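You operate a simulated robot arm through the tools that you are given. There is no shell and no other tool.

Carry out the task below with a simulated two-armed robot. There is one attempt and no reset: what you move stays moved.

JOB
Pick up the teal stay with one hand, pass it to the other hand and put it on the spot by the pump.

The check looks at the end state, three seconds after you hand in, the way a careful person would. Anything else that was tipped, shoved, dropped, spilled or broken makes it a failure.

ROBOT AND FRAMES
Two 7-joint arms with two-finger parallel grippers on one trunk, on a base that drives. Base frame: it is fixed to the floor where the robot stands at the start and does not move with it; the origin is under the middle of the robot, x ahead of it, y to its left, z up; the surface under the hand at the start is at about z = 600. Lengths are in mm, angles in degrees, forces in N, time in s.
The left shoulder is at the start at [60, 143, 826], the right one opposite. With the tool pointing down near the work surface each hand reaches from about 300 to 740 mm from the robot's upright axis, wherever it stands, measured 20 degrees to its own side. Places, roughly: spot by the pump [-1400, -1300, 800]; teal stay (3x3x18 cm) [500, 100, 700]. Payload 1.57 kg a hand.
The TCP of each hand is the grasp point between the finger pads, 30 mm short of the fingertips. In the tool frame z runs along the fingers and y along their closing line. Largest opening 110 mm; finger width 24, thickness 12; the body of the gripper, 48 by 112 mm, starts 78 mm behind the TCP.
Orientation is that of the tool frame in the base frame, as a unit quaternion [w, x, y, z]. With the fingers straight down and closing along the base's y, the tool's x points along the base's -x, its y along +y and its z along -z.

CONTROLS
- The arms move only by the tool step_arm. It takes "left_series", "right_series" or both (then of equal length, played together; a hand with none holds still); each is a list of rows, each an object (a shift or turn left out is 0, a gripper value left out holds the last) with "translation": the shift along the base's x, y, z in mm, a list of three; "delta_rot": the turn, a rotation vector about the base's x, y, z in rad, a list of three; "jaw": the opening in per cent of the stroke, from 0 (shut) to 100 (fully open). In form: [{"translation": [tx, ty, tz], "delta_rot": [rx, ry, rz], "jaw": jaw}, ...]. A call has 1 to 20 rows; each row is the pose to reach, as a shift and turn from the pose commanded when the call began. Each row takes 0.2 s and may step no farther than 50 mm and 8.6 degrees from the row before; otherwise, or with a gripper value out of range, the whole call is refused. A pose out of reach is approached as far as the arm can. The call stops where the force on the tool passes 40 N (or 10 N more than at its start, if that is more) or the arm is blocked; 0.2 s more then pass. The fingers move at their own pace (about 45 mm/s each) and stop on an object; they squeeze with about 34 N. The grip force told is the motor's: it shows also when the fingers shut on nothing. Time passes only in rows, and 0.2 s behind the last, so rows that repeat a pose let the fingers close. The reply holds the time, the measured pose of the TCP, the force on the tool along the base axes, the opening and the grip force, in the units named above and with some noise, with the torque about the TCP (base axes, N m) and any sound that the robot's microphone picked up.
- Cameras (640 x 400 px; columns grow to the right, rows downward): "scene" is now at [42.4, 11.8, 1429.6]; the picture's right is [0.15, -0.99, 0.00], its down [-0.80, -0.13, -0.58] and it looks along [0.57, 0.09, -0.81] (base axes); focal length 260 px, centre (320, 200). "left" rides on the left gripper at [70, -16, -141] in its tool frame; the picture's right is [0.23, 0.97, 0.00], its down [-0.86, 0.20, -0.48] and it looks along [-0.47, 0.11, 0.88] (tool axes); focal length 222 px, centre (320, 200). "right" rides on the right gripper at [70, 16, -141] in its tool frame; the picture's right is [-0.23, 0.97, 0.00], its down [-0.86, -0.20, -0.48] and it looks along [-0.47, -0.11, 0.88] (tool axes); focal length 222 px, centre (320, 200). There is no depth. A picture from a camera that has moved, and an enlarged one, comes with that camera's place and axes in the base frame and with its lens.
- camera(camera): a new picture of that camera. It takes no simulated time.
- move_column(by): slides the trunk up (or, below 0, down) by that many mm; the arms and the scene camera ride with it, the base frame stays. It gives what a move gives, with no picture.
- steer(legs): drives the robot by 1 to 6 legs, each [ahead, left, turn to the left] in mm, mm and degrees, along the robot's own axes; the way and the turn of a leg run together, so that a leg with both is an arc; at most 1500 mm and 180 degrees a leg. The arms and the cameras ride along, it lands a little off, and it stops where it bumps. It gives what a move gives.
- turn_head(pan, tilt): turns the head with the scene camera to pan (to the left, within 86 degrees either way) and tilt (down, from -29 to 69), counted from straight ahead of the robot. It gives what a move gives.
- inspect(camera, box): a new picture of the part [left, top, right, bottom] of that camera's present view, enlarged. It takes no simulated time.
- job_done(): hands the job in; it is judged then, once.

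Nothing tells you exact positions but the pictures and the camera data. Unless the task says otherwise, let go and move clear before handing in.

The tools are called after "Call:" as name(argument=value, ...) on one line, values as JSON. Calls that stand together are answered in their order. step_arm: Moves the arms, as the interface text tells. Its arguments: {"type":"object","properties":{"left_series":{"type":"array","items":{"type":"object","properties":{"translation":{"type":"array","items":{"type":"number"}},"delta_rot":{"type":"array","items":{"type":"number"}},"jaw":{"type":"number"}}}},"right_series":{"type":"array","items":{"type":"object","properties":{"translation":{"type":"array","items":{"type":"number"}},"delta_rot":{"type":"array","items":{"type":"number"}},"jaw":{"type":"number"}}}}},"required":[]} The other tools are called the same way: move_column (by) slides the trunk up or down; steer (legs) drives the base; turn_head (pan, tilt) turns the head that bears the scene camera; camera (camera) takes a picture; inspect (camera, box) takes an enlarged picture of a part of a camera's view; job_done () hands the job in.

At the start:

```text
time_s: 0.0
left_position: [539.7, 250.6, 903.4]
left_tool_rot: [0.0, 0.001, 1.0, 0.0]
left_wrist_force: [0.5, 0.7, -0.3]
left_ft_torque: [0.02, -0.02, -0.02]
left_finger_gap: 110.1
left_gripper_force: 0.0
right_position: [363.6, -141.4, 840.2]
right_tool_rot: [0.0, 0.0, 1.0, 0.0]
right_wrist_force: [-0.5, 0.5, 0.1]
right_ft_torque: [-0.02, -0.02, -0.01]
right_finger_gap: 110.0
right_gripper_force: 0.1
trunk travel left (down, up): [-425.0, 165.0]
robot x, y, heading: [-1.2, 0.3, -0.2]
head pan, tilt: [8.9, 54.5]
```

scene: 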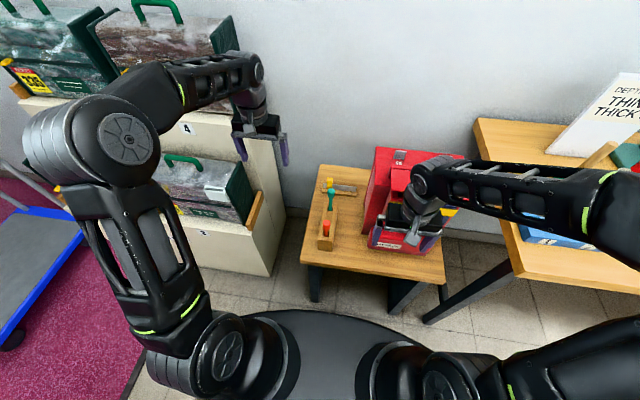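
right: 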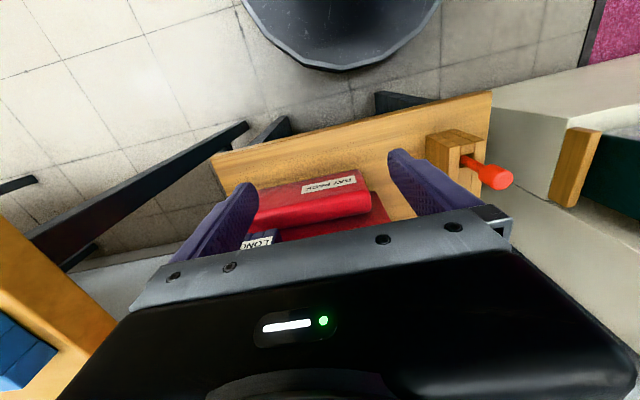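
left: 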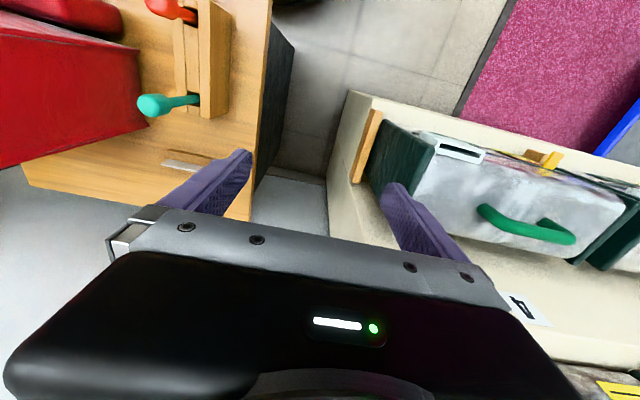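

I see a small wooden table with a rack holding red and teal tools, next to a red box, and shelves on the left. I'll enlarge the rack to see the teal stay before I move anything.

Call:
inspect(camera="scene", box=[280, 140, 460, 270])

Call:
inspect(camera="left", box=[0, 0, 320, 200])

Call:
inspect(camera="right", box=[180, 60, 560, 280])

```text
3.08 times, centred on (370, 205) of scene
camera zoom: at [42.4, 11.8, 1429.6], right [0.15, -0.99, 0.0], down [-0.8, -0.13, -0.58], along [0.57, 0.09, -0.81], focal length 800 px, centre (166, 185)
```

zoom: 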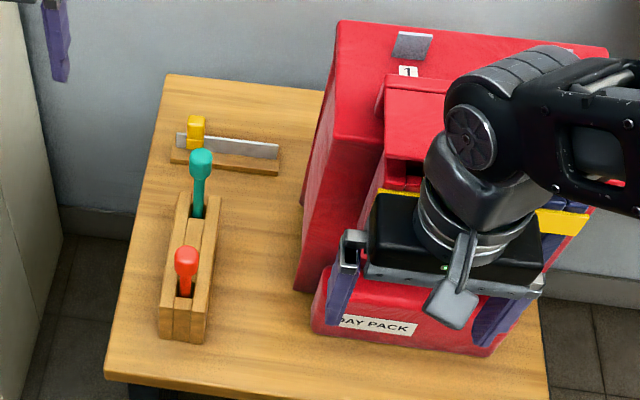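

```text
2.00 times, centred on (160, 100) of left
camera zoom: at [471.0, 232.6, 1046.3], right [-0.23, 0.97, 0.0], down [0.86, 0.2, 0.48], along [0.47, 0.11, -0.88], focal length 444 px, centre (640, 400)
```

zoom: 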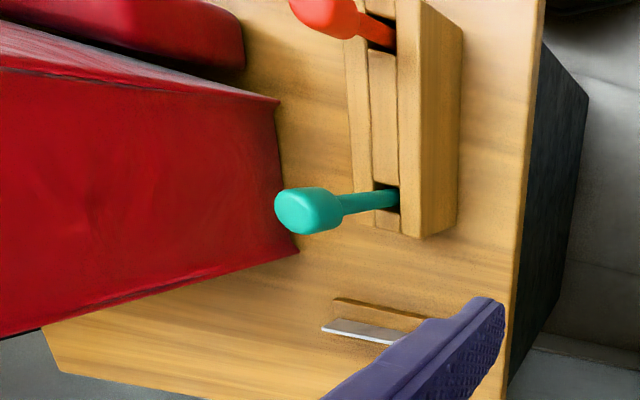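

```text
1.68 times, centred on (370, 170) of right
camera zoom: at [293.7, -125.1, 981.6], right [0.23, 0.97, 0.0], down [0.86, -0.2, 0.48], along [0.47, -0.11, -0.88], focal length 374 px, centre (236, 250)
```

zoom: 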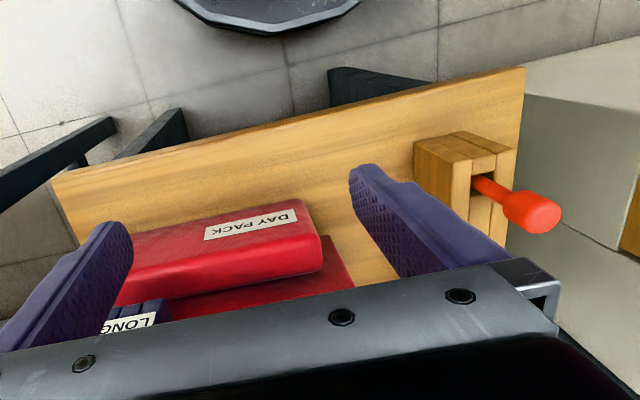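

The teal stay stands upright in a slotted block. I put its knob at about (541, 53, 769) and the top of the block at z≈672. Before picking it up I'll look around for the pump.

Call:
turn_head(pan=-86, tilt=20)

Call:
camera(camera="scene")

Call:
turn_head(pan=86, tilt=20)

Call:
camera(camera="scene")

Call:
turn_head(pan=0, tilt=35)

Call:
camera(camera="scene")

```text
time_s: 1.7
left_position: [539.1, 249.3, 904.8]
left_tool_rot: [0.0, 0.001, 1.0, 0.0]
left_wrist_force: [0.1, -0.6, -0.8]
left_ft_torque: [0.0, 0.01, -0.01]
left_finger_gap: 110.1
left_gripper_force: 0.1
right_position: [363.6, -141.3, 840.4]
right_tool_rot: [0.0, 0.001, 1.0, -0.001]
right_wrist_force: [0.2, 0.5, 0.2]
right_ft_torque: [-0.01, -0.01, 0.01]
right_finger_gap: 110.0
right_gripper_force: 0.0
trunk travel left (down, up): [-425.0, 165.0]
robot x, y, heading: [-2.9, 1.2, -0.2]
head pan, tilt: [-85.9, 20.0]
```

```text
taken
camera scene: at [-22.7, -92.4, 1481.0], right [-1.0, -0.07, 0.0], down [-0.02, 0.34, -0.94], along [0.07, -0.94, -0.34], focal length 260 px, centre (320, 200)
```

scene: 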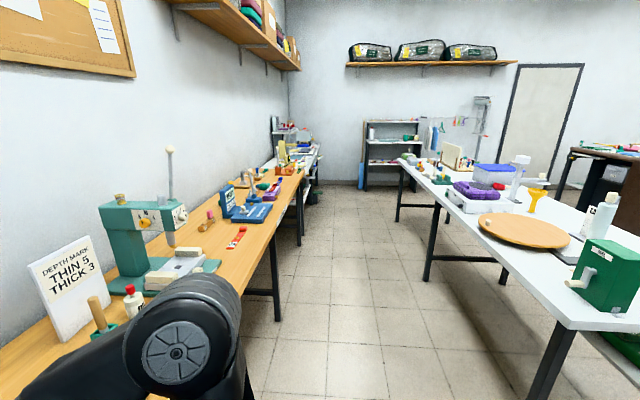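

```text
time_s: 4.3
left_position: [539.7, 250.4, 903.8]
left_tool_rot: [0.0, 0.001, 1.0, 0.0]
left_wrist_force: [-0.3, -1.1, -0.2]
left_ft_torque: [-0.02, 0.02, 0.03]
left_finger_gap: 110.2
left_gripper_force: 0.1
right_position: [364.6, -141.5, 840.2]
right_tool_rot: [0.0, 0.001, 1.0, 0.0]
right_wrist_force: [-0.5, -0.2, -0.8]
right_ft_torque: [-0.02, -0.02, -0.02]
right_finger_gap: 110.0
right_gripper_force: 0.1
trunk travel left (down, up): [-425.0, 165.0]
robot x, y, heading: [3.0, 1.5, -0.4]
head pan, tilt: [85.9, 20.0]
```

```text
taken
camera scene: at [-22.7, 93.4, 1481.0], right [1.0, -0.07, 0.0], down [-0.02, -0.34, -0.94], along [0.07, 0.94, -0.34], focal length 260 px, centre (320, 200)
```

scene: 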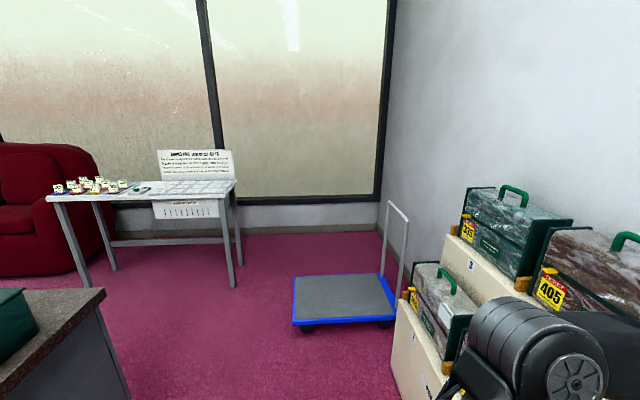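

```text
time_s: 5.9
left_position: [539.9, 250.3, 905.5]
left_tool_rot: [0.001, 0.0, 1.0, -0.001]
left_wrist_force: [0.9, -1.1, -0.7]
left_ft_torque: [-0.03, -0.01, -0.02]
left_finger_gap: 110.1
left_gripper_force: 0.1
right_position: [363.3, -142.2, 840.3]
right_tool_rot: [0.0, 0.0, 1.0, 0.0]
right_wrist_force: [0.2, -0.4, -0.1]
right_ft_torque: [0.01, 0.03, -0.01]
right_finger_gap: 110.1
right_gripper_force: 0.0
trunk travel left (down, up): [-425.0, 165.0]
robot x, y, heading: [2.0, -3.9, 0.1]
head pan, tilt: [0.0, 35.0]
```

```text
taken
camera scene: at [58.7, 0.6, 1457.2], right [0.0, -1.0, 0.0], down [-0.57, 0.0, -0.82], along [0.82, 0.0, -0.57], focal length 260 px, centre (320, 200)
```

scene: 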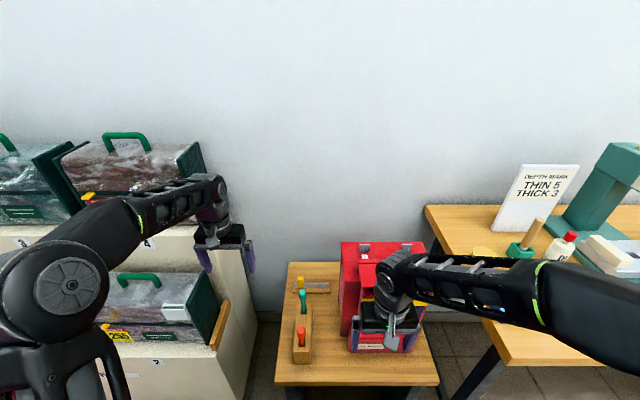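

The target should be on the white bench, near the right edge of the first view. I'll turn back that way and zoom in.

Call:
turn_head(pan=-86, tilt=30)

Call:
inspect(camera="scene", box=[440, 100, 640, 225])

Call:
inspect(camera="scene", box=[520, 125, 640, 200])

Call:
camera(camera="scene")

```text
time_s: 7.5
left_position: [539.9, 249.2, 904.0]
left_tool_rot: [-0.001, 0.0, 1.0, -0.001]
left_wrist_force: [0.8, -0.4, 0.7]
left_ft_torque: [-0.03, 0.03, -0.03]
left_finger_gap: 110.0
left_gripper_force: 0.1
right_position: [363.9, -141.6, 839.4]
right_tool_rot: [0.0, 0.0, 1.0, -0.001]
right_wrist_force: [0.1, 0.2, 0.6]
right_ft_torque: [-0.03, 0.03, -0.04]
right_finger_gap: 109.7
right_gripper_force: 0.0
trunk travel left (down, up): [-425.0, 165.0]
robot x, y, heading: [0.4, -0.4, 0.2]
head pan, tilt: [-85.9, 30.0]
```

```text
3.20 times, centred on (540, 162) of scene
camera zoom: at [-22.9, -89.7, 1465.0], right [-1.0, -0.07, 0.0], down [-0.04, 0.5, -0.87], along [0.06, -0.86, -0.5], focal length 832 px, centre (-384, 320)
```

zoom: 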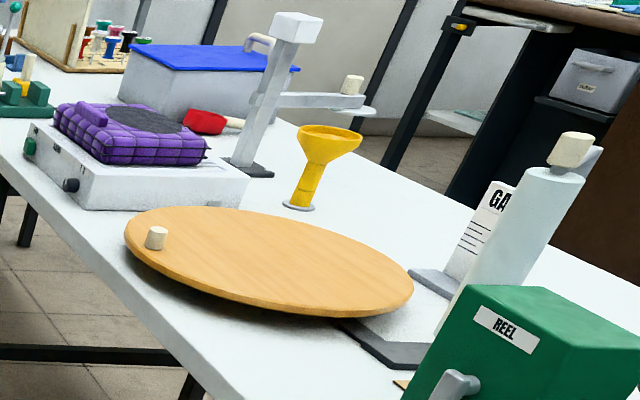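

```text
5.33 times, centred on (580, 162) of scene
camera zoom: at [-22.9, -89.7, 1465.0], right [-1.0, -0.07, 0.0], down [-0.04, 0.5, -0.87], along [0.06, -0.86, -0.5], focal length 1387 px, centre (-1067, 400)
```

zoom: 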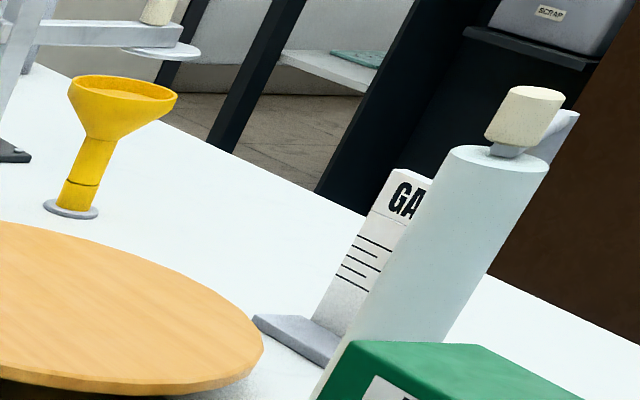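

```text
taken
camera scene: at [-22.9, -89.7, 1465.0], right [-1.0, -0.07, 0.0], down [-0.04, 0.5, -0.87], along [0.06, -0.86, -0.5], focal length 260 px, centre (320, 200)
```

scene: 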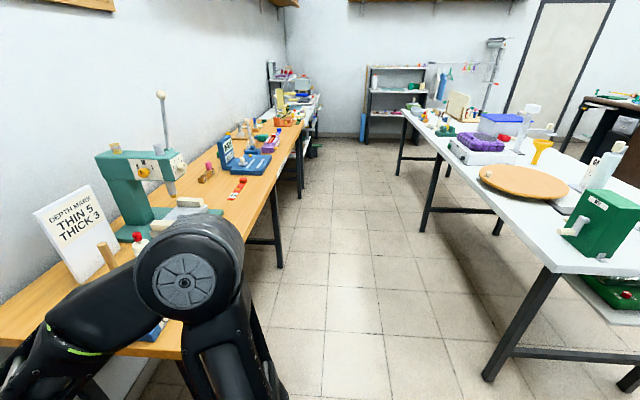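

The pump looks like the white cylinder on the white bench, behind the green REEL box. I'll raise and draw in the hands, back off a little, then turn to get a proper look at the target before choosing a grip.

Call:
step_arm(left_series=[{"translation": [0, 0, 40]}, {"translation": [0, 0, 80]}, {"translation": [-40, 0, 100]}, {"translation": [-80, 0, 100]}, {"translation": [-120, 0, 100]}, {"translation": [-150, 0, 100]}], right_series=[{"translation": [0, 0, 40]}, {"translation": [0, 0, 80]}, {"translation": [0, 0, 120]}, {"translation": [0, 0, 160]}, {"translation": [0, 0, 160]}, {"translation": [0, 0, 160]}])

Call:
steer(legs=[[-280, 0, 0]])

Call:
turn_head(pan=-86, tilt=25)

Call:
camera(camera="scene")

```text
time_s: 8.9
left_position: [388.8, 249.2, 1002.1]
left_tool_rot: [0.0, 0.0, 1.0, 0.0]
left_wrist_force: [-0.8, -0.4, -0.7]
left_ft_torque: [0.02, -0.03, 0.0]
left_finger_gap: 109.9
left_gripper_force: 0.1
right_position: [365.3, -141.5, 1001.9]
right_tool_rot: [-0.001, 0.0, 1.0, 0.0]
right_wrist_force: [-0.6, 0.8, 0.4]
right_ft_torque: [0.02, 0.02, 0.01]
right_finger_gap: 109.7
right_gripper_force: 0.2
trunk travel left (down, up): [-425.0, 165.0]
robot x, y, heading: [-1.8, -1.2, -0.1]
head pan, tilt: [-85.9, 30.0]
```

```text
time_s: 10.9
left_position: [106.3, 248.8, 1003.2]
left_tool_rot: [0.0, 0.002, 1.0, 0.0]
left_wrist_force: [-0.2, 0.1, 0.0]
left_ft_torque: [0.01, -0.01, -0.05]
left_finger_gap: 109.8
left_gripper_force: 0.1
right_position: [81.8, -141.6, 1000.2]
right_tool_rot: [0.0, 0.001, 1.0, 0.0]
right_wrist_force: [0.3, 0.1, 0.1]
right_ft_torque: [-0.04, -0.03, -0.02]
right_finger_gap: 109.9
right_gripper_force: 0.1
trunk travel left (down, up): [-425.0, 165.0]
robot x, y, heading: [-283.6, 1.2, -0.4]
head pan, tilt: [-85.9, 30.0]
```

```text
time_s: 11.5
left_position: [108.0, 249.8, 1003.3]
left_tool_rot: [0.0, 0.001, 1.0, -0.002]
left_wrist_force: [-1.3, -0.2, -1.3]
left_ft_torque: [0.03, 0.02, -0.03]
left_finger_gap: 109.9
left_gripper_force: 0.0
right_position: [83.1, -141.4, 999.9]
right_tool_rot: [0.0, 0.002, 1.0, 0.0]
right_wrist_force: [-0.3, 0.9, 0.1]
right_ft_torque: [0.01, 0.0, -0.01]
right_finger_gap: 110.4
right_gripper_force: 0.1
trunk travel left (down, up): [-425.0, 165.0]
robot x, y, heading: [-280.3, 1.7, 0.1]
head pan, tilt: [-85.9, 25.0]
```

```text
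taken
camera scene: at [-305.9, -90.8, 1472.9], right [-1.0, -0.07, 0.0], down [-0.03, 0.42, -0.91], along [0.06, -0.9, -0.42], focal length 260 px, centre (320, 200)
```

scene: 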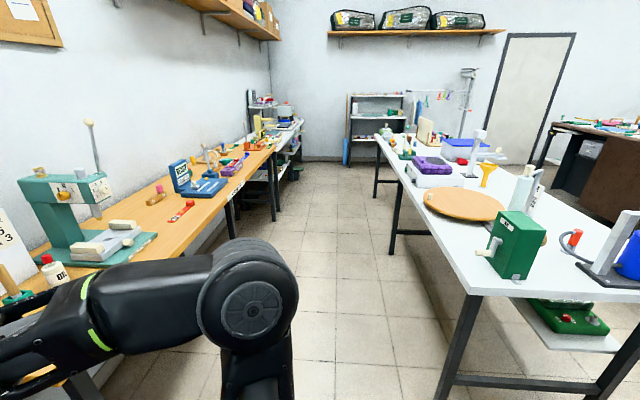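

Call:
steer(legs=[[0, 0, -70]])

Call:
turn_head(pan=-60, tilt=25)

Call:
camera(camera="scene")

Call:
inspect(camera="scene", box=[160, 90, 480, 290])

```text
time_s: 15.0
left_position: [83.3, -281.1, 1002.5]
left_tool_rot: [0.0, 0.574, 0.819, 0.0]
left_wrist_force: [0.4, 0.7, 0.4]
left_ft_torque: [0.02, 0.0, 0.02]
left_finger_gap: 109.8
left_gripper_force: 0.0
right_position: [-291.1, -391.1, 1000.2]
right_tool_rot: [0.001, 0.575, 0.818, 0.0]
right_wrist_force: [-0.2, 0.1, 0.9]
right_ft_torque: [0.0, 0.01, -0.03]
right_finger_gap: 110.0
right_gripper_force: 0.1
trunk travel left (down, up): [-425.0, 165.0]
robot x, y, heading: [-282.6, -3.2, -69.9]
head pan, tilt: [-85.9, 25.0]
```

```text
time_s: 15.9
left_position: [83.9, -281.8, 1001.2]
left_tool_rot: [-0.001, 0.574, 0.819, 0.0]
left_wrist_force: [0.2, 1.0, 0.3]
left_ft_torque: [0.0, -0.02, -0.01]
left_finger_gap: 110.3
left_gripper_force: 0.1
right_position: [-290.8, -391.1, 1000.1]
right_tool_rot: [0.0, 0.575, 0.818, 0.0]
right_wrist_force: [0.3, -0.4, 0.0]
right_ft_torque: [-0.01, -0.02, 0.0]
right_finger_gap: 110.0
right_gripper_force: 0.0
trunk travel left (down, up): [-425.0, 165.0]
robot x, y, heading: [-285.8, -3.6, -70.1]
head pan, tilt: [-60.0, 25.0]
```

```text
taken
camera scene: at [-351.7, -41.2, 1472.9], right [-0.76, 0.65, 0.0], down [0.27, 0.32, -0.91], along [-0.58, -0.69, -0.42], focal length 260 px, centre (320, 200)
```

scene: 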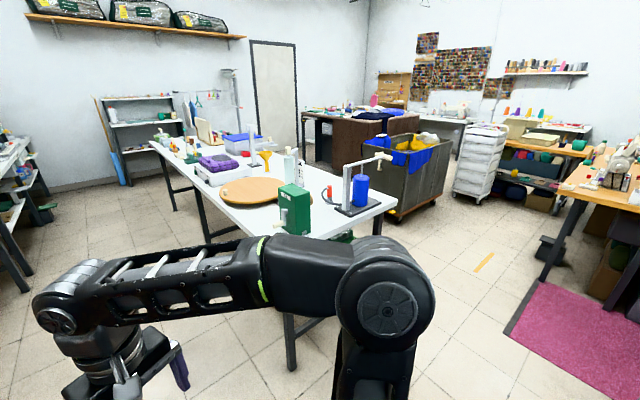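

```text
2.00 times, centred on (320, 190) of scene
camera zoom: at [-351.7, -41.2, 1472.9], right [-0.76, 0.65, 0.0], down [0.27, 0.32, -0.91], along [-0.58, -0.69, -0.42], focal length 520 px, centre (320, 220)
```

zoom: 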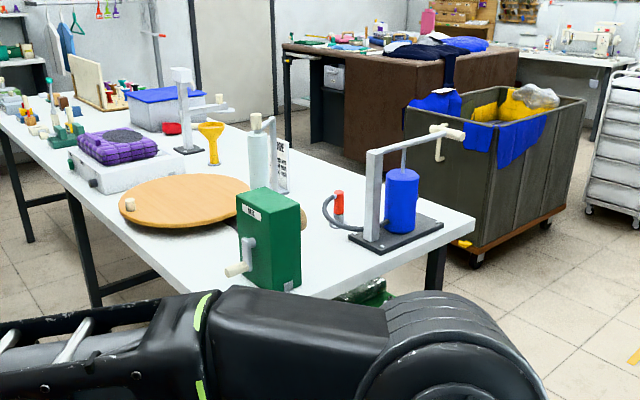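

The blue cylinder with the hose on the near end of the white bench is the pump. The spot should be close to it, partly hidden by the REEL box, so I'll drive to the end of the bench and look down on it.

Call:
steer(legs=[[0, 0, -20], [0, -1000, 0], [200, 0, 0]])

Call:
turn_head(pan=0, tilt=35)

Call:
camera(camera="scene")

Call:
inspect(camera="scene", box=[200, 80, 520, 280])

```text
time_s: 23.4
left_position: [-1046.6, -593.4, 1002.0]
left_tool_rot: [0.0, 0.71, 0.705, 0.0]
left_wrist_force: [-0.8, 1.4, -0.5]
left_ft_torque: [0.02, -0.01, 0.0]
left_finger_gap: 110.2
left_gripper_force: 0.0
right_position: [-1436.4, -565.8, 999.4]
right_tool_rot: [-0.001, 0.71, 0.704, 0.001]
right_wrist_force: [-0.7, -0.4, -0.5]
right_ft_torque: [-0.01, 0.03, -0.04]
right_finger_gap: 109.9
right_gripper_force: 0.0
trunk travel left (down, up): [-425.0, 165.0]
robot x, y, heading: [-1291.8, -199.8, -90.6]
head pan, tilt: [-60.0, 25.0]
```

```text
time_s: 24.7
left_position: [-1046.7, -592.0, 1002.5]
left_tool_rot: [0.0, 0.71, 0.704, 0.0]
left_wrist_force: [-0.5, 0.1, 0.0]
left_ft_torque: [0.01, 0.02, 0.02]
left_finger_gap: 110.1
left_gripper_force: 0.0
right_position: [-1434.9, -566.6, 999.9]
right_tool_rot: [0.0, 0.71, 0.705, 0.0]
right_wrist_force: [0.6, -0.9, -0.7]
right_ft_torque: [-0.02, 0.03, 0.02]
right_finger_gap: 110.1
right_gripper_force: 0.0
trunk travel left (down, up): [-425.0, 165.0]
robot x, y, heading: [-1292.4, -198.7, -90.4]
head pan, tilt: [0.0, 35.0]
```

```text
taken
camera scene: at [-1293.1, -259.0, 1457.2], right [-1.0, 0.01, 0.0], down [0.0, 0.57, -0.82], along [-0.01, -0.82, -0.57], focal length 260 px, centre (320, 200)
```

scene: 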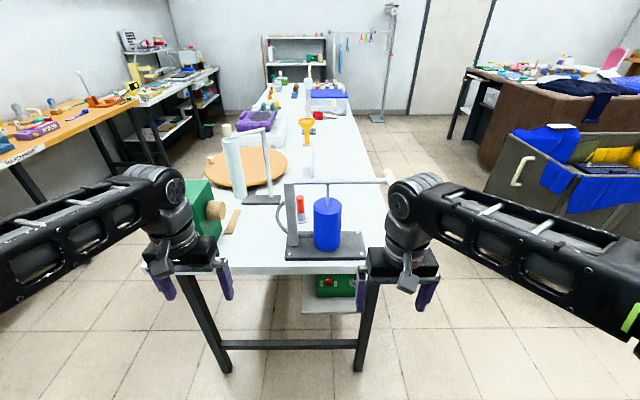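

```text
2.00 times, centred on (360, 180) of scene
camera zoom: at [-1293.1, -259.0, 1457.2], right [-1.0, 0.01, 0.0], down [0.0, 0.57, -0.82], along [-0.01, -0.82, -0.57], focal length 520 px, centre (240, 240)
```

zoom: 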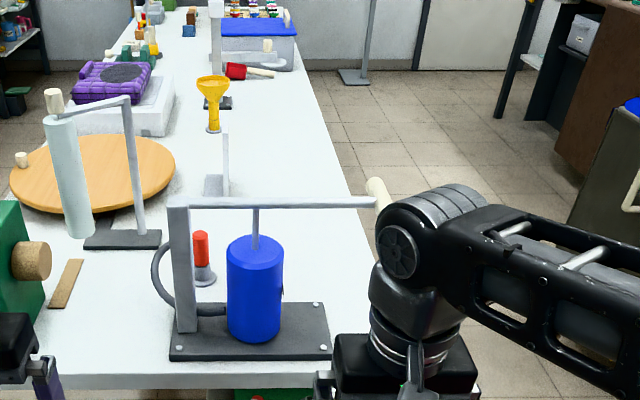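

The pump assembly is at the near end of the bench, and the spot seems to be hidden behind it. I'll raise the trunk and move closer for a better view.

Call:
move_column(by=160)

Call:
steer(legs=[[150, 0, 0]])

Call:
turn_head(pan=0, tilt=45)

Call:
camera(camera="scene")

Call:
inspect(camera="scene", box=[220, 60, 460, 210])

Call:
camera(camera="right")

Call:
camera(camera="left")

```text
time_s: 26.5
left_position: [-1046.1, -592.9, 1162.3]
left_tool_rot: [0.0, 0.709, 0.705, -0.001]
left_wrist_force: [0.4, -0.6, 0.1]
left_ft_torque: [-0.04, 0.04, -0.03]
left_finger_gap: 109.9
left_gripper_force: 0.0
right_position: [-1436.2, -565.6, 1160.5]
right_tool_rot: [-0.001, 0.709, 0.705, -0.001]
right_wrist_force: [-0.7, 0.0, 0.4]
right_ft_torque: [0.0, 0.02, 0.0]
right_finger_gap: 109.7
right_gripper_force: 0.1
trunk travel left (down, up): [-585.0, 5.0]
robot x, y, heading: [-1293.1, -202.5, -90.3]
head pan, tilt: [0.0, 35.0]
```

```text
time_s: 27.9
left_position: [-1047.9, -742.8, 1161.6]
left_tool_rot: [-0.001, 0.709, 0.705, 0.0]
left_wrist_force: [-0.4, -0.3, -0.2]
left_ft_torque: [0.04, 0.03, -0.01]
left_finger_gap: 109.9
left_gripper_force: 0.1
right_position: [-1435.9, -717.0, 1159.0]
right_tool_rot: [-0.001, 0.709, 0.705, 0.001]
right_wrist_force: [0.0, 0.3, -0.3]
right_ft_torque: [0.06, 0.01, 0.01]
right_finger_gap: 110.0
right_gripper_force: 0.1
trunk travel left (down, up): [-585.0, 5.0]
robot x, y, heading: [-1294.9, -348.2, -90.5]
head pan, tilt: [0.0, 35.0]
```

```text
time_s: 28.6
left_position: [-1048.2, -742.3, 1161.8]
left_tool_rot: [0.0, 0.71, 0.705, 0.0]
left_wrist_force: [0.6, 0.0, 0.3]
left_ft_torque: [0.0, 0.02, 0.0]
left_finger_gap: 109.9
left_gripper_force: 0.1
right_position: [-1437.1, -715.5, 1159.8]
right_tool_rot: [0.001, 0.709, 0.705, 0.0]
right_wrist_force: [0.8, -0.3, -0.2]
right_ft_torque: [0.02, -0.02, -0.01]
right_finger_gap: 109.8
right_gripper_force: 0.1
trunk travel left (down, up): [-585.0, 5.0]
robot x, y, heading: [-1295.6, -351.8, -90.4]
head pan, tilt: [0.0, 45.0]
```

```text
taken
camera scene: at [-1294.0, -401.3, 1602.4], right [-1.0, 0.01, 0.0], down [0.0, 0.71, -0.71], along [-0.01, -0.71, -0.71], focal length 260 px, centre (320, 200)
```

scene: 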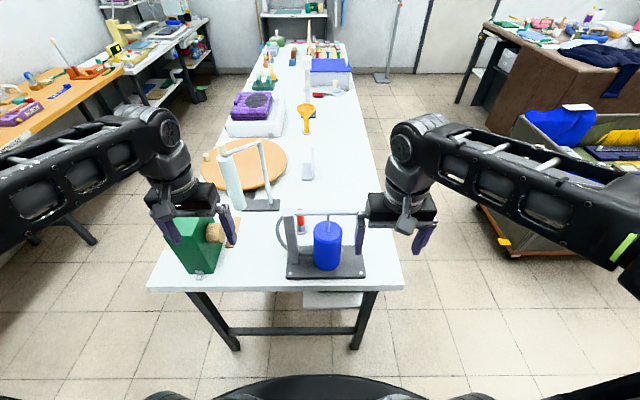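

```text
2.67 times, centred on (340, 135) of scene
camera zoom: at [-1294.0, -401.3, 1602.4], right [-1.0, 0.01, 0.0], down [0.0, 0.71, -0.71], along [-0.01, -0.71, -0.71], focal length 693 px, centre (267, 373)
```

zoom: 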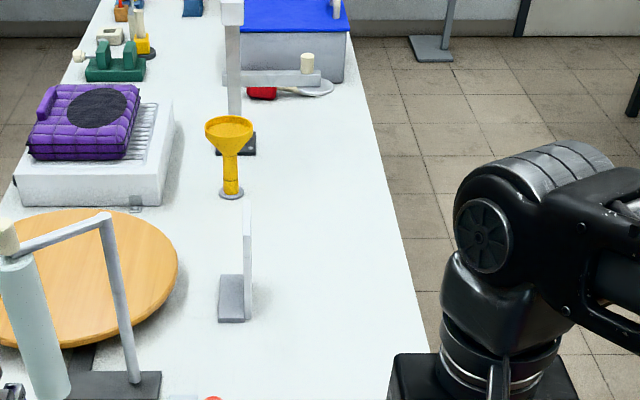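

```text
taken
camera right: at [-1420.5, -645.1, 1301.6], right [0.97, -0.23, 0.0], down [-0.21, -0.85, 0.48], along [-0.11, -0.47, -0.88], focal length 222 px, centre (320, 200)
```

right: 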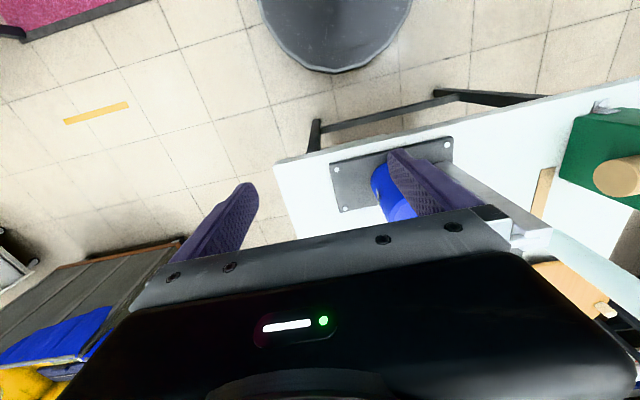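

```text
taken
camera left: at [-1063.2, -672.5, 1304.6], right [0.98, 0.22, 0.0], down [0.19, -0.86, 0.48], along [0.11, -0.47, -0.88], focal length 222 px, centre (320, 200)
```

left: 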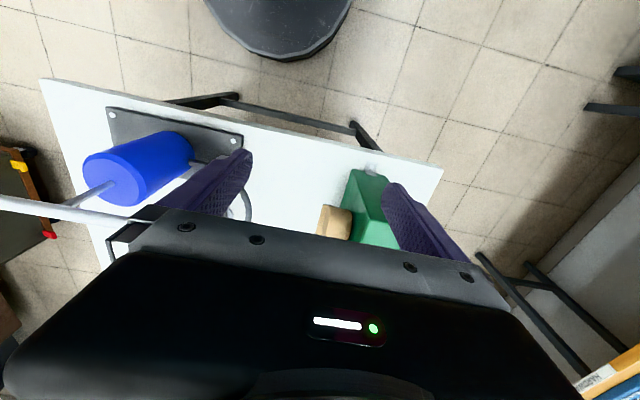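

No marked spot is visible yet. I'll enlarge the area around and behind the pump, and the sign.

Call:
inspect(camera="scene", box=[240, 150, 420, 290])

Call:
inspect(camera="scene", box=[270, 130, 370, 220])

Call:
inspect(camera="scene", box=[150, 130, 310, 290])

```text
2.86 times, centred on (330, 220) of scene
camera zoom: at [-1294.0, -401.3, 1602.4], right [-1.0, 0.01, 0.0], down [0.0, 0.71, -0.71], along [-0.01, -0.71, -0.71], focal length 743 px, centre (291, 143)
```

zoom: 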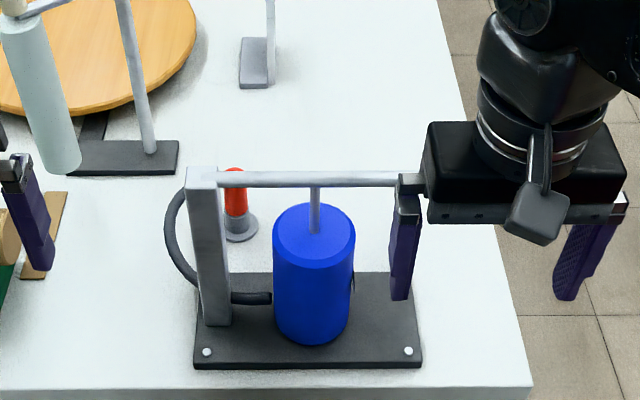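

```text
4.44 times, centred on (320, 175) of scene
camera zoom: at [-1294.0, -401.3, 1602.4], right [-1.0, 0.01, 0.0], down [0.0, 0.71, -0.71], along [-0.01, -0.71, -0.71], focal length 1156 px, centre (320, 311)
```

zoom: 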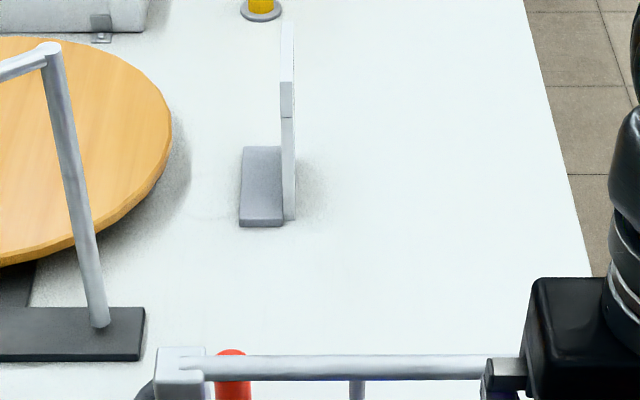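

```text
2.50 times, centred on (230, 210) of scene
camera zoom: at [-1294.0, -401.3, 1602.4], right [-1.0, 0.01, 0.0], down [0.0, 0.71, -0.71], along [-0.01, -0.71, -0.71], focal length 650 px, centre (545, 175)
```

zoom: 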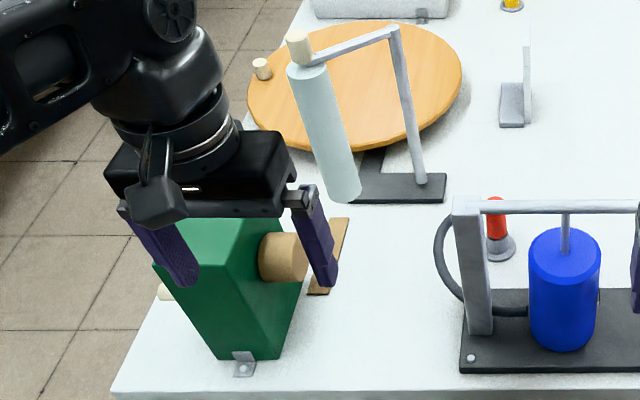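

The rough coordinates put the spot on the empty white area right of the sign. I'll zoom in there for a faint mark.

Call:
inspect(camera="scene", box=[315, 160, 375, 200])

Call:
inspect(camera="scene", box=[300, 110, 390, 170])

```text
10.00 times, centred on (345, 180) of scene
camera zoom: at [-1294.0, -401.3, 1602.4], right [-1.0, 0.01, 0.0], down [0.0, 0.71, -0.71], along [-0.01, -0.71, -0.71], focal length 2600 px, centre (70, 400)
```

zoom: 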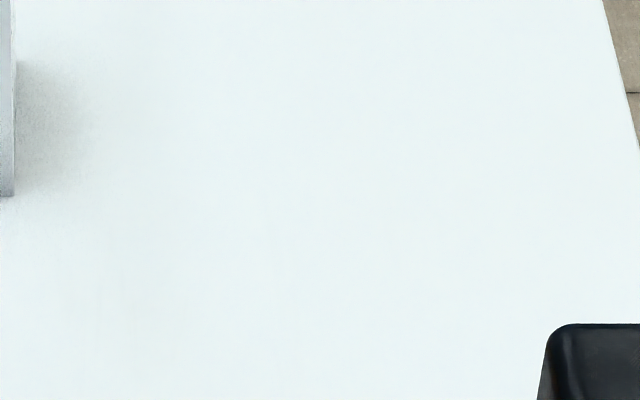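

```text
6.67 times, centred on (345, 140) of scene
camera zoom: at [-1294.0, -401.3, 1602.4], right [-1.0, 0.01, 0.0], down [0.0, 0.71, -0.71], along [-0.01, -0.71, -0.71], focal length 1733 px, centre (153, 600)
```

zoom: 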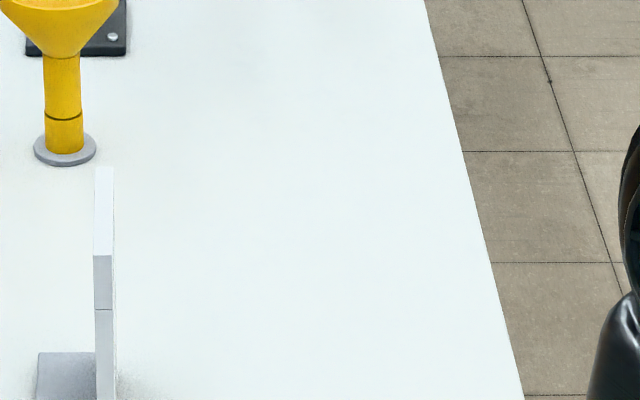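

There's no mark on the surface. The sign beside that area faces the aisle, so I'll drive round into the aisle to read it and see the place from the other side.

Call:
steer(legs=[[0, 900, 0], [450, 0, 0]])

Call:
turn_head(pan=-65, tilt=35)

Call:
camera(camera="scene")

Call:
inspect(camera="scene", box=[240, 90, 480, 240])

```text
time_s: 35.7
left_position: [-141.1, -1190.1, 1162.8]
left_tool_rot: [0.0, 0.705, 0.709, 0.0]
left_wrist_force: [-0.7, -0.2, -0.1]
left_ft_torque: [-0.01, 0.02, 0.01]
left_finger_gap: 109.9
left_gripper_force: 0.0
right_position: [-528.7, -1167.9, 1161.2]
right_tool_rot: [0.0, 0.705, 0.709, 0.0]
right_wrist_force: [-0.8, 0.2, -0.1]
right_ft_torque: [0.01, 0.0, -0.02]
right_finger_gap: 110.1
right_gripper_force: 0.1
trunk travel left (down, up): [-585.0, 5.0]
robot x, y, heading: [-391.3, -802.2, -89.6]
head pan, tilt: [0.0, 45.0]
```

```text
time_s: 37.0
left_position: [-140.9, -1191.2, 1163.4]
left_tool_rot: [0.001, 0.705, 0.709, 0.0]
left_wrist_force: [-0.3, 0.1, -0.4]
left_ft_torque: [0.04, -0.03, 0.02]
left_finger_gap: 110.0
left_gripper_force: 0.1
right_position: [-530.6, -1167.8, 1160.8]
right_tool_rot: [0.0, 0.705, 0.71, 0.001]
right_wrist_force: [0.4, -0.9, 0.2]
right_ft_torque: [0.02, 0.0, 0.02]
right_finger_gap: 110.0
right_gripper_force: 0.0
trunk travel left (down, up): [-585.0, 5.0]
robot x, y, heading: [-391.6, -799.1, -89.7]
head pan, tilt: [-65.0, 35.0]
```

```text
taken
camera scene: at [-471.2, -809.0, 1617.2], right [-0.43, 0.9, 0.0], down [0.52, 0.25, -0.82], along [-0.74, -0.35, -0.57], focal length 260 px, centre (320, 200)
```

scene: 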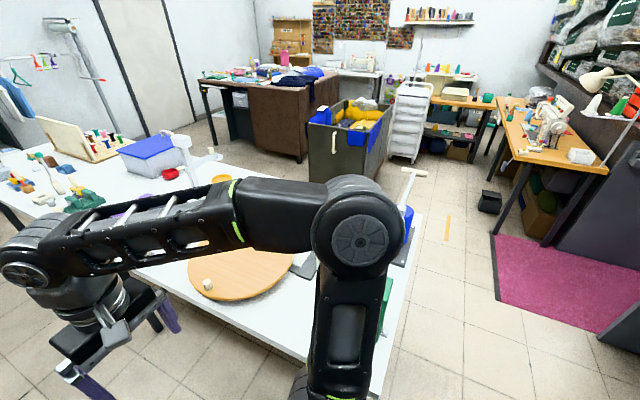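

```text
2.67 times, centred on (360, 165) of scene
camera zoom: at [-471.2, -809.0, 1617.2], right [-0.43, 0.9, 0.0], down [0.52, 0.25, -0.82], along [-0.74, -0.35, -0.57], focal length 693 px, centre (213, 293)
```

zoom: 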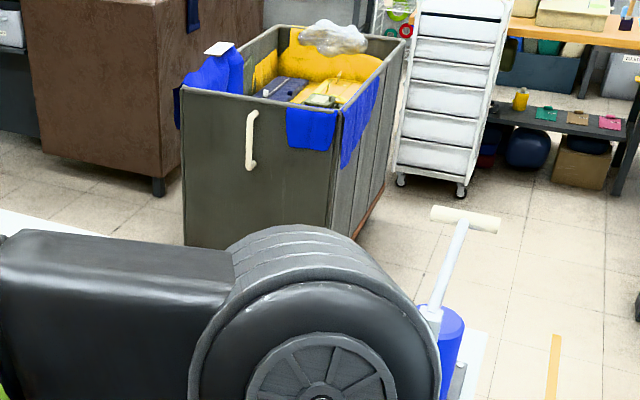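

My right arm blocks the view, so I'll turn to face the bench and look between the arms.

Call:
steer(legs=[[0, 0, -65]])

Call:
turn_head(pan=0, tilt=35)

Call:
camera(camera="scene")

Call:
inspect(camera="scene", box=[220, 90, 460, 240])

```text
time_s: 40.2
left_position: [-621.7, -1203.9, 1162.9]
left_tool_rot: [0.001, 0.971, 0.238, 0.0]
left_wrist_force: [0.3, 0.0, -0.6]
left_ft_torque: [-0.02, 0.02, -0.04]
left_finger_gap: 110.0
left_gripper_force: 0.1
right_position: [-780.4, -846.1, 1160.0]
right_tool_rot: [0.0, 0.971, 0.239, 0.0]
right_wrist_force: [-0.1, 0.7, 0.0]
right_ft_torque: [-0.01, 0.01, -0.01]
right_finger_gap: 110.4
right_gripper_force: 0.1
trunk travel left (down, up): [-585.0, 5.0]
robot x, y, heading: [-393.4, -800.8, -152.4]
head pan, tilt: [-65.0, 35.0]
```

```text
time_s: 41.5
left_position: [-620.6, -1202.1, 1163.6]
left_tool_rot: [0.0, 0.971, 0.239, 0.0]
left_wrist_force: [0.2, -0.4, -0.6]
left_ft_torque: [0.01, 0.0, 0.02]
left_finger_gap: 109.8
left_gripper_force: 0.0
right_position: [-780.5, -846.9, 1159.9]
right_tool_rot: [-0.001, 0.971, 0.239, 0.001]
right_wrist_force: [-0.3, -0.2, 0.7]
right_ft_torque: [-0.01, -0.02, 0.01]
right_finger_gap: 110.2
right_gripper_force: 0.1
trunk travel left (down, up): [-585.0, 5.0]
robot x, y, heading: [-392.8, -802.6, -152.5]
head pan, tilt: [0.0, 35.0]
```

```text
taken
camera scene: at [-443.0, -828.0, 1617.2], right [-0.46, 0.89, 0.0], down [0.51, 0.27, -0.82], along [-0.73, -0.38, -0.57], focal length 260 px, centre (320, 200)
```

scene: 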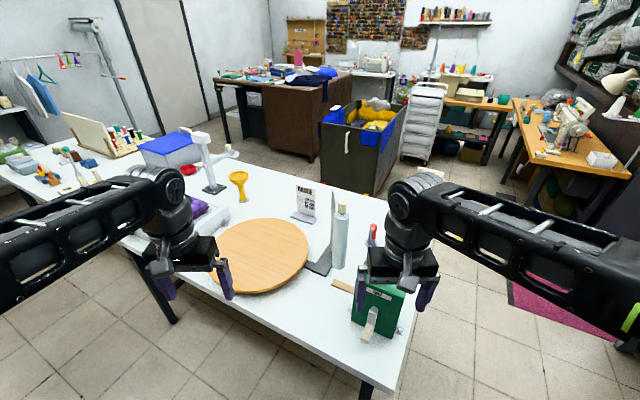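

```text
2.67 times, centred on (340, 165) of scene
camera zoom: at [-443.0, -828.0, 1617.2], right [-0.46, 0.89, 0.0], down [0.51, 0.27, -0.82], along [-0.73, -0.38, -0.57], focal length 693 px, centre (267, 293)
```

zoom: 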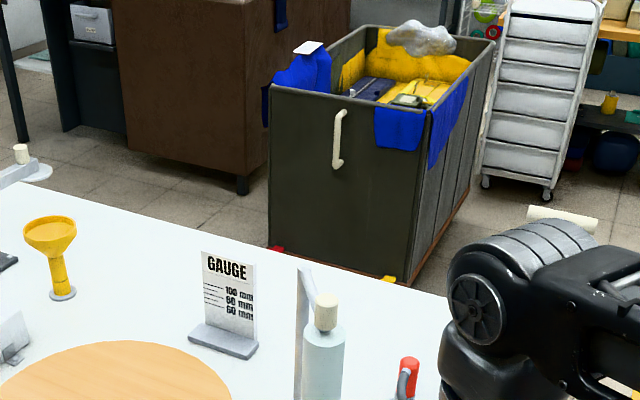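

The sign reads "GAUGE", so it doesn't help with the spot. The right arm still hides the bench beside and behind the pump, so I'll swing that hand outward and look again.

Call:
step_arm(right_series=[{"translation": [-20, 40, 0]}, {"translation": [-40, 80, 0]}, {"translation": [-60, 120, 0]}, {"translation": [-80, 160, 0]}, {"translation": [-100, 200, 0]}, {"translation": [-120, 240, 0]}])

Call:
camera(camera="scene")

Call:
inspect(camera="scene", box=[280, 150, 480, 275])

```text
time_s: 42.9
left_position: [-621.9, -1202.4, 1163.6]
left_tool_rot: [0.0, 0.971, 0.238, 0.001]
left_wrist_force: [-0.3, -0.1, 0.9]
left_ft_torque: [0.01, -0.01, -0.02]
left_finger_gap: 109.9
left_gripper_force: 0.1
right_position: [-901.5, -607.2, 1159.1]
right_tool_rot: [0.0, 0.971, 0.239, 0.001]
right_wrist_force: [0.4, -0.1, 0.5]
right_ft_torque: [-0.01, -0.01, 0.03]
right_finger_gap: 110.2
right_gripper_force: 0.1
trunk travel left (down, up): [-585.0, 5.0]
robot x, y, heading: [-392.0, -800.7, -152.4]
head pan, tilt: [0.0, 35.0]
```

```text
taken
camera scene: at [-443.7, -827.6, 1617.1], right [-0.46, 0.89, 0.0], down [0.51, 0.27, -0.82], along [-0.73, -0.38, -0.57], focal length 260 px, centre (320, 200)
```

scene: 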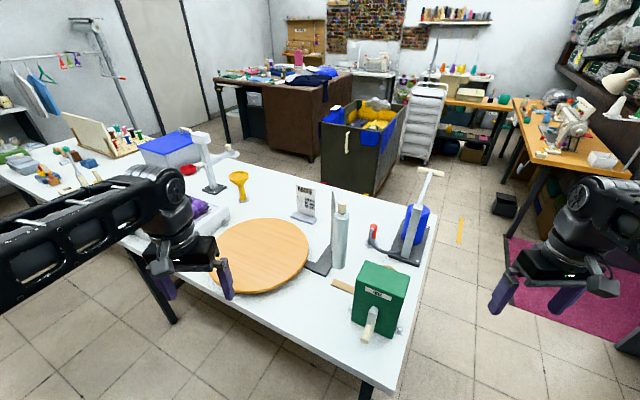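

```text
3.20 times, centred on (380, 212) of scene
camera zoom: at [-443.7, -827.6, 1617.1], right [-0.46, 0.89, 0.0], down [0.51, 0.27, -0.82], along [-0.73, -0.38, -0.57], focal length 832 px, centre (128, 160)
```

zoom: 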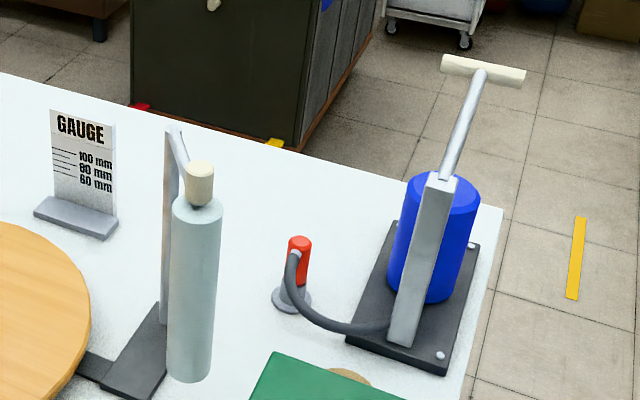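

Everything round the pump is visible now and I still see no obvious mark. I'll do high-magnification sweeps of the bare bench for a faint one.

Call:
inspect(camera="scene", box=[310, 190, 374, 230])

Call:
inspect(camera="scene", box=[240, 165, 320, 215])

Call:
inspect(camera="scene", box=[360, 190, 440, 240])

```text
10.00 times, centred on (342, 210) of scene
camera zoom: at [-443.7, -827.6, 1617.1], right [-0.46, 0.89, 0.0], down [0.51, 0.27, -0.82], along [-0.73, -0.38, -0.57], focal length 2600 px, centre (100, 100)
```

zoom: 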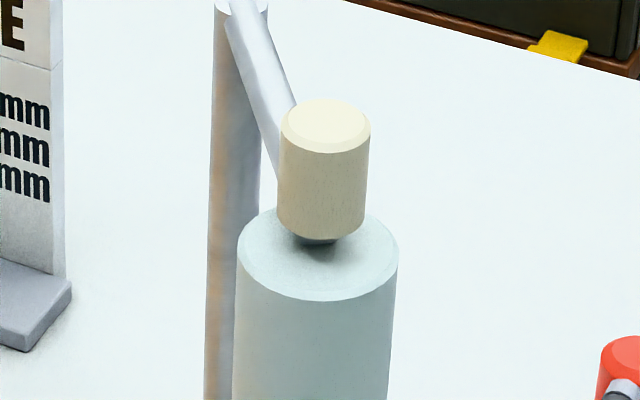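

```text
8.00 times, centred on (280, 190) of scene
camera zoom: at [-443.7, -827.6, 1617.1], right [-0.46, 0.89, 0.0], down [0.51, 0.27, -0.82], along [-0.73, -0.38, -0.57], focal length 2080 px, centre (640, 280)
```

zoom: 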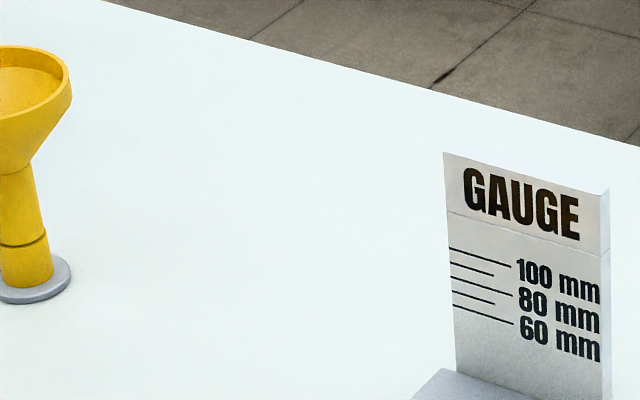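

```text
8.00 times, centred on (400, 215) of scene
camera zoom: at [-443.7, -827.6, 1617.1], right [-0.46, 0.89, 0.0], down [0.51, 0.27, -0.82], along [-0.73, -0.38, -0.57], focal length 2080 px, centre (-320, 80)
```

zoom: 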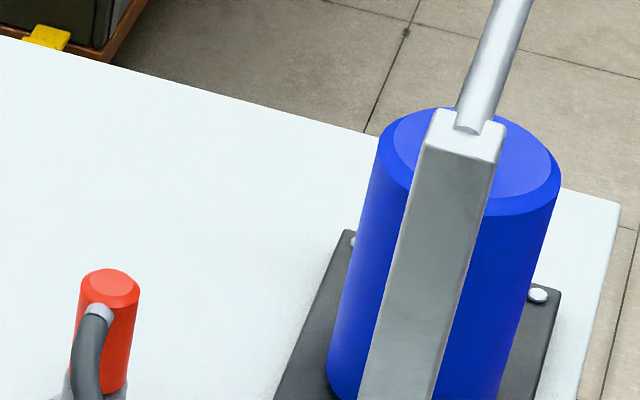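

I see no painted mark, so I take the spot as the bare patch at about (-1400, -1300), behind the pump. The bench top is at z≈850. It should be reachable from the far side of the bench, so now I'll go back for the stay.

Call:
steer(legs=[[0, 0, 62.5], [-500, 0, 0], [0, 0, 90], [0, 300, 0], [110, 0, 0]])

Call:
step_arm(right_series=[{"translation": [0, 45, 0]}, {"translation": [0, 90, 0]}, {"translation": [0, 135, 0]}, {"translation": [0, 180, 0]}, {"translation": [0, 180, 0]}])

Call:
turn_head(pan=5, tilt=45)

Call:
camera(camera="scene")

```text
time_s: 54.9
left_position: [107.1, 247.6, 1162.4]
left_tool_rot: [-0.001, 0.002, 1.0, 0.001]
left_wrist_force: [0.3, 0.3, 0.3]
left_ft_torque: [0.01, 0.01, -0.01]
left_finger_gap: 110.2
left_gripper_force: 0.1
right_position: [76.2, -409.0, 1158.5]
right_tool_rot: [-0.001, 0.001, 1.0, 0.001]
right_wrist_force: [0.2, 0.1, 0.0]
right_ft_torque: [-0.02, 0.04, -0.02]
right_finger_gap: 110.1
right_gripper_force: 0.0
trunk travel left (down, up): [-585.0, 5.0]
robot x, y, heading: [-287.0, 3.8, -0.2]
head pan, tilt: [0.0, 35.0]
```

```text
time_s: 56.1
left_position: [106.8, 247.6, 1162.9]
left_tool_rot: [0.0, 0.002, 1.0, 0.0]
left_wrist_force: [-0.1, 0.0, 0.0]
left_ft_torque: [0.01, -0.02, 0.01]
left_finger_gap: 110.3
left_gripper_force: 0.0
right_position: [73.8, -228.3, 1158.1]
right_tool_rot: [0.0, 0.001, 1.0, 0.0]
right_wrist_force: [-0.1, 0.3, 0.0]
right_ft_torque: [-0.04, 0.01, -0.01]
right_finger_gap: 110.0
right_gripper_force: 0.1
trunk travel left (down, up): [-585.0, 5.0]
robot x, y, heading: [-283.1, 1.5, -0.0]
head pan, tilt: [0.0, 35.0]
```

```text
time_s: 56.8
left_position: [105.5, 248.1, 1162.9]
left_tool_rot: [0.0, 0.002, 1.0, 0.0]
left_wrist_force: [-1.6, -0.2, -0.3]
left_ft_torque: [-0.01, -0.01, 0.0]
left_finger_gap: 110.1
left_gripper_force: 0.1
right_position: [74.9, -229.1, 1157.7]
right_tool_rot: [0.0, 0.001, 1.0, 0.0]
right_wrist_force: [0.2, 1.1, 0.4]
right_ft_torque: [0.0, 0.0, 0.03]
right_finger_gap: 110.2
right_gripper_force: 0.1
trunk travel left (down, up): [-585.0, 5.0]
robot x, y, heading: [-283.5, 0.6, -0.3]
head pan, tilt: [5.0, 45.0]
```

```text
taken
camera scene: at [-233.2, 7.6, 1602.4], right [0.08, -1.0, 0.0], down [-0.7, -0.06, -0.71], along [0.7, 0.06, -0.71], focal length 260 px, centre (320, 200)
```

scene: 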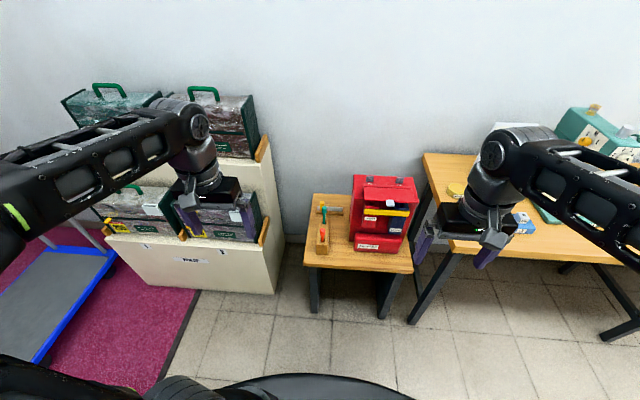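

I'm back in line with the table. I'll drive in to the start position and lower the trunk to its original height.

Call:
steer(legs=[[283, 0, 0]])

Call:
move_column(by=-160)

Call:
turn_head(pan=5, tilt=52)

Call:
inspect(camera="scene", box=[260, 120, 420, 240])

Call:
camera(camera="left")

```text
time_s: 58.8
left_position: [395.0, 248.5, 1162.9]
left_tool_rot: [0.0, 0.0, 1.0, 0.0]
left_wrist_force: [0.2, 0.4, 0.6]
left_ft_torque: [-0.01, 0.04, -0.04]
left_finger_gap: 110.0
left_gripper_force: 0.1
right_position: [364.0, -228.6, 1157.7]
right_tool_rot: [-0.001, 0.0, 1.0, 0.001]
right_wrist_force: [0.0, -0.2, -0.6]
right_ft_torque: [0.04, 0.02, -0.02]
right_finger_gap: 110.0
right_gripper_force: 0.1
trunk travel left (down, up): [-585.0, 5.0]
robot x, y, heading: [4.5, 1.1, -0.1]
head pan, tilt: [5.0, 45.0]
```

```text
time_s: 60.6
left_position: [392.3, 248.4, 1004.5]
left_tool_rot: [0.0, 0.0, 1.0, 0.001]
left_wrist_force: [0.2, 0.3, 0.2]
left_ft_torque: [-0.02, 0.01, 0.01]
left_finger_gap: 110.1
left_gripper_force: 0.2
right_position: [363.5, -228.0, 998.0]
right_tool_rot: [0.0, 0.0, 1.0, 0.0]
right_wrist_force: [0.0, -0.3, -0.2]
right_ft_torque: [-0.01, -0.01, 0.0]
right_finger_gap: 110.1
right_gripper_force: 0.2
trunk travel left (down, up): [-425.0, 165.0]
robot x, y, heading: [4.7, -2.1, 0.2]
head pan, tilt: [5.0, 45.0]
```

```text
time_s: 61.3
left_position: [392.7, 248.7, 1003.9]
left_tool_rot: [0.0, 0.0, 1.0, 0.0]
left_wrist_force: [0.3, 0.0, 0.1]
left_ft_torque: [0.02, -0.03, -0.02]
left_finger_gap: 110.0
left_gripper_force: 0.1
right_position: [363.6, -228.3, 998.1]
right_tool_rot: [0.0, 0.001, 1.0, 0.0]
right_wrist_force: [0.2, -0.1, 0.7]
right_ft_torque: [0.03, 0.01, 0.02]
right_finger_gap: 109.7
right_gripper_force: 0.1
trunk travel left (down, up): [-425.0, 165.0]
robot x, y, heading: [3.1, -1.6, -0.0]
head pan, tilt: [5.0, 52.0]
```

```text
3.33 times, centred on (340, 180) of scene
camera zoom: at [48.7, 6.8, 1432.8], right [0.09, -1.0, 0.0], down [-0.78, -0.07, -0.62], along [0.61, 0.05, -0.79], focal length 867 px, centre (253, 267)
```

zoom: 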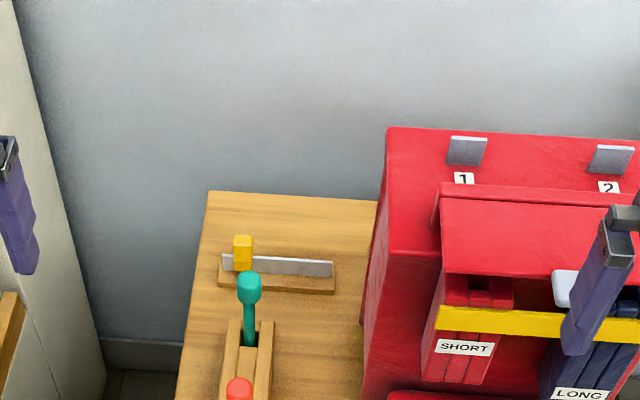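

```text
taken
camera left: at [323.6, 232.0, 1144.5], right [-0.23, 0.97, 0.0], down [0.85, 0.2, 0.48], along [0.47, 0.11, -0.88], focal length 222 px, centre (320, 200)
```

left: 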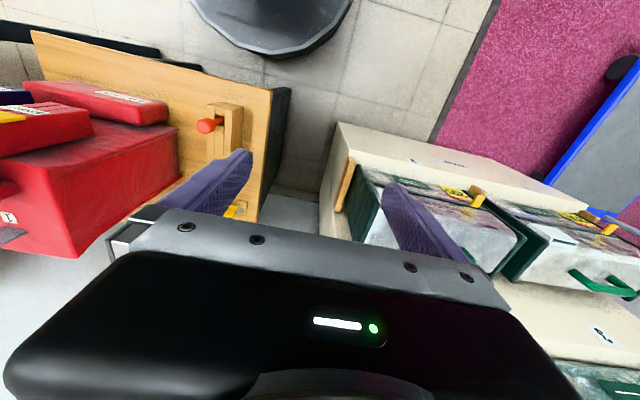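

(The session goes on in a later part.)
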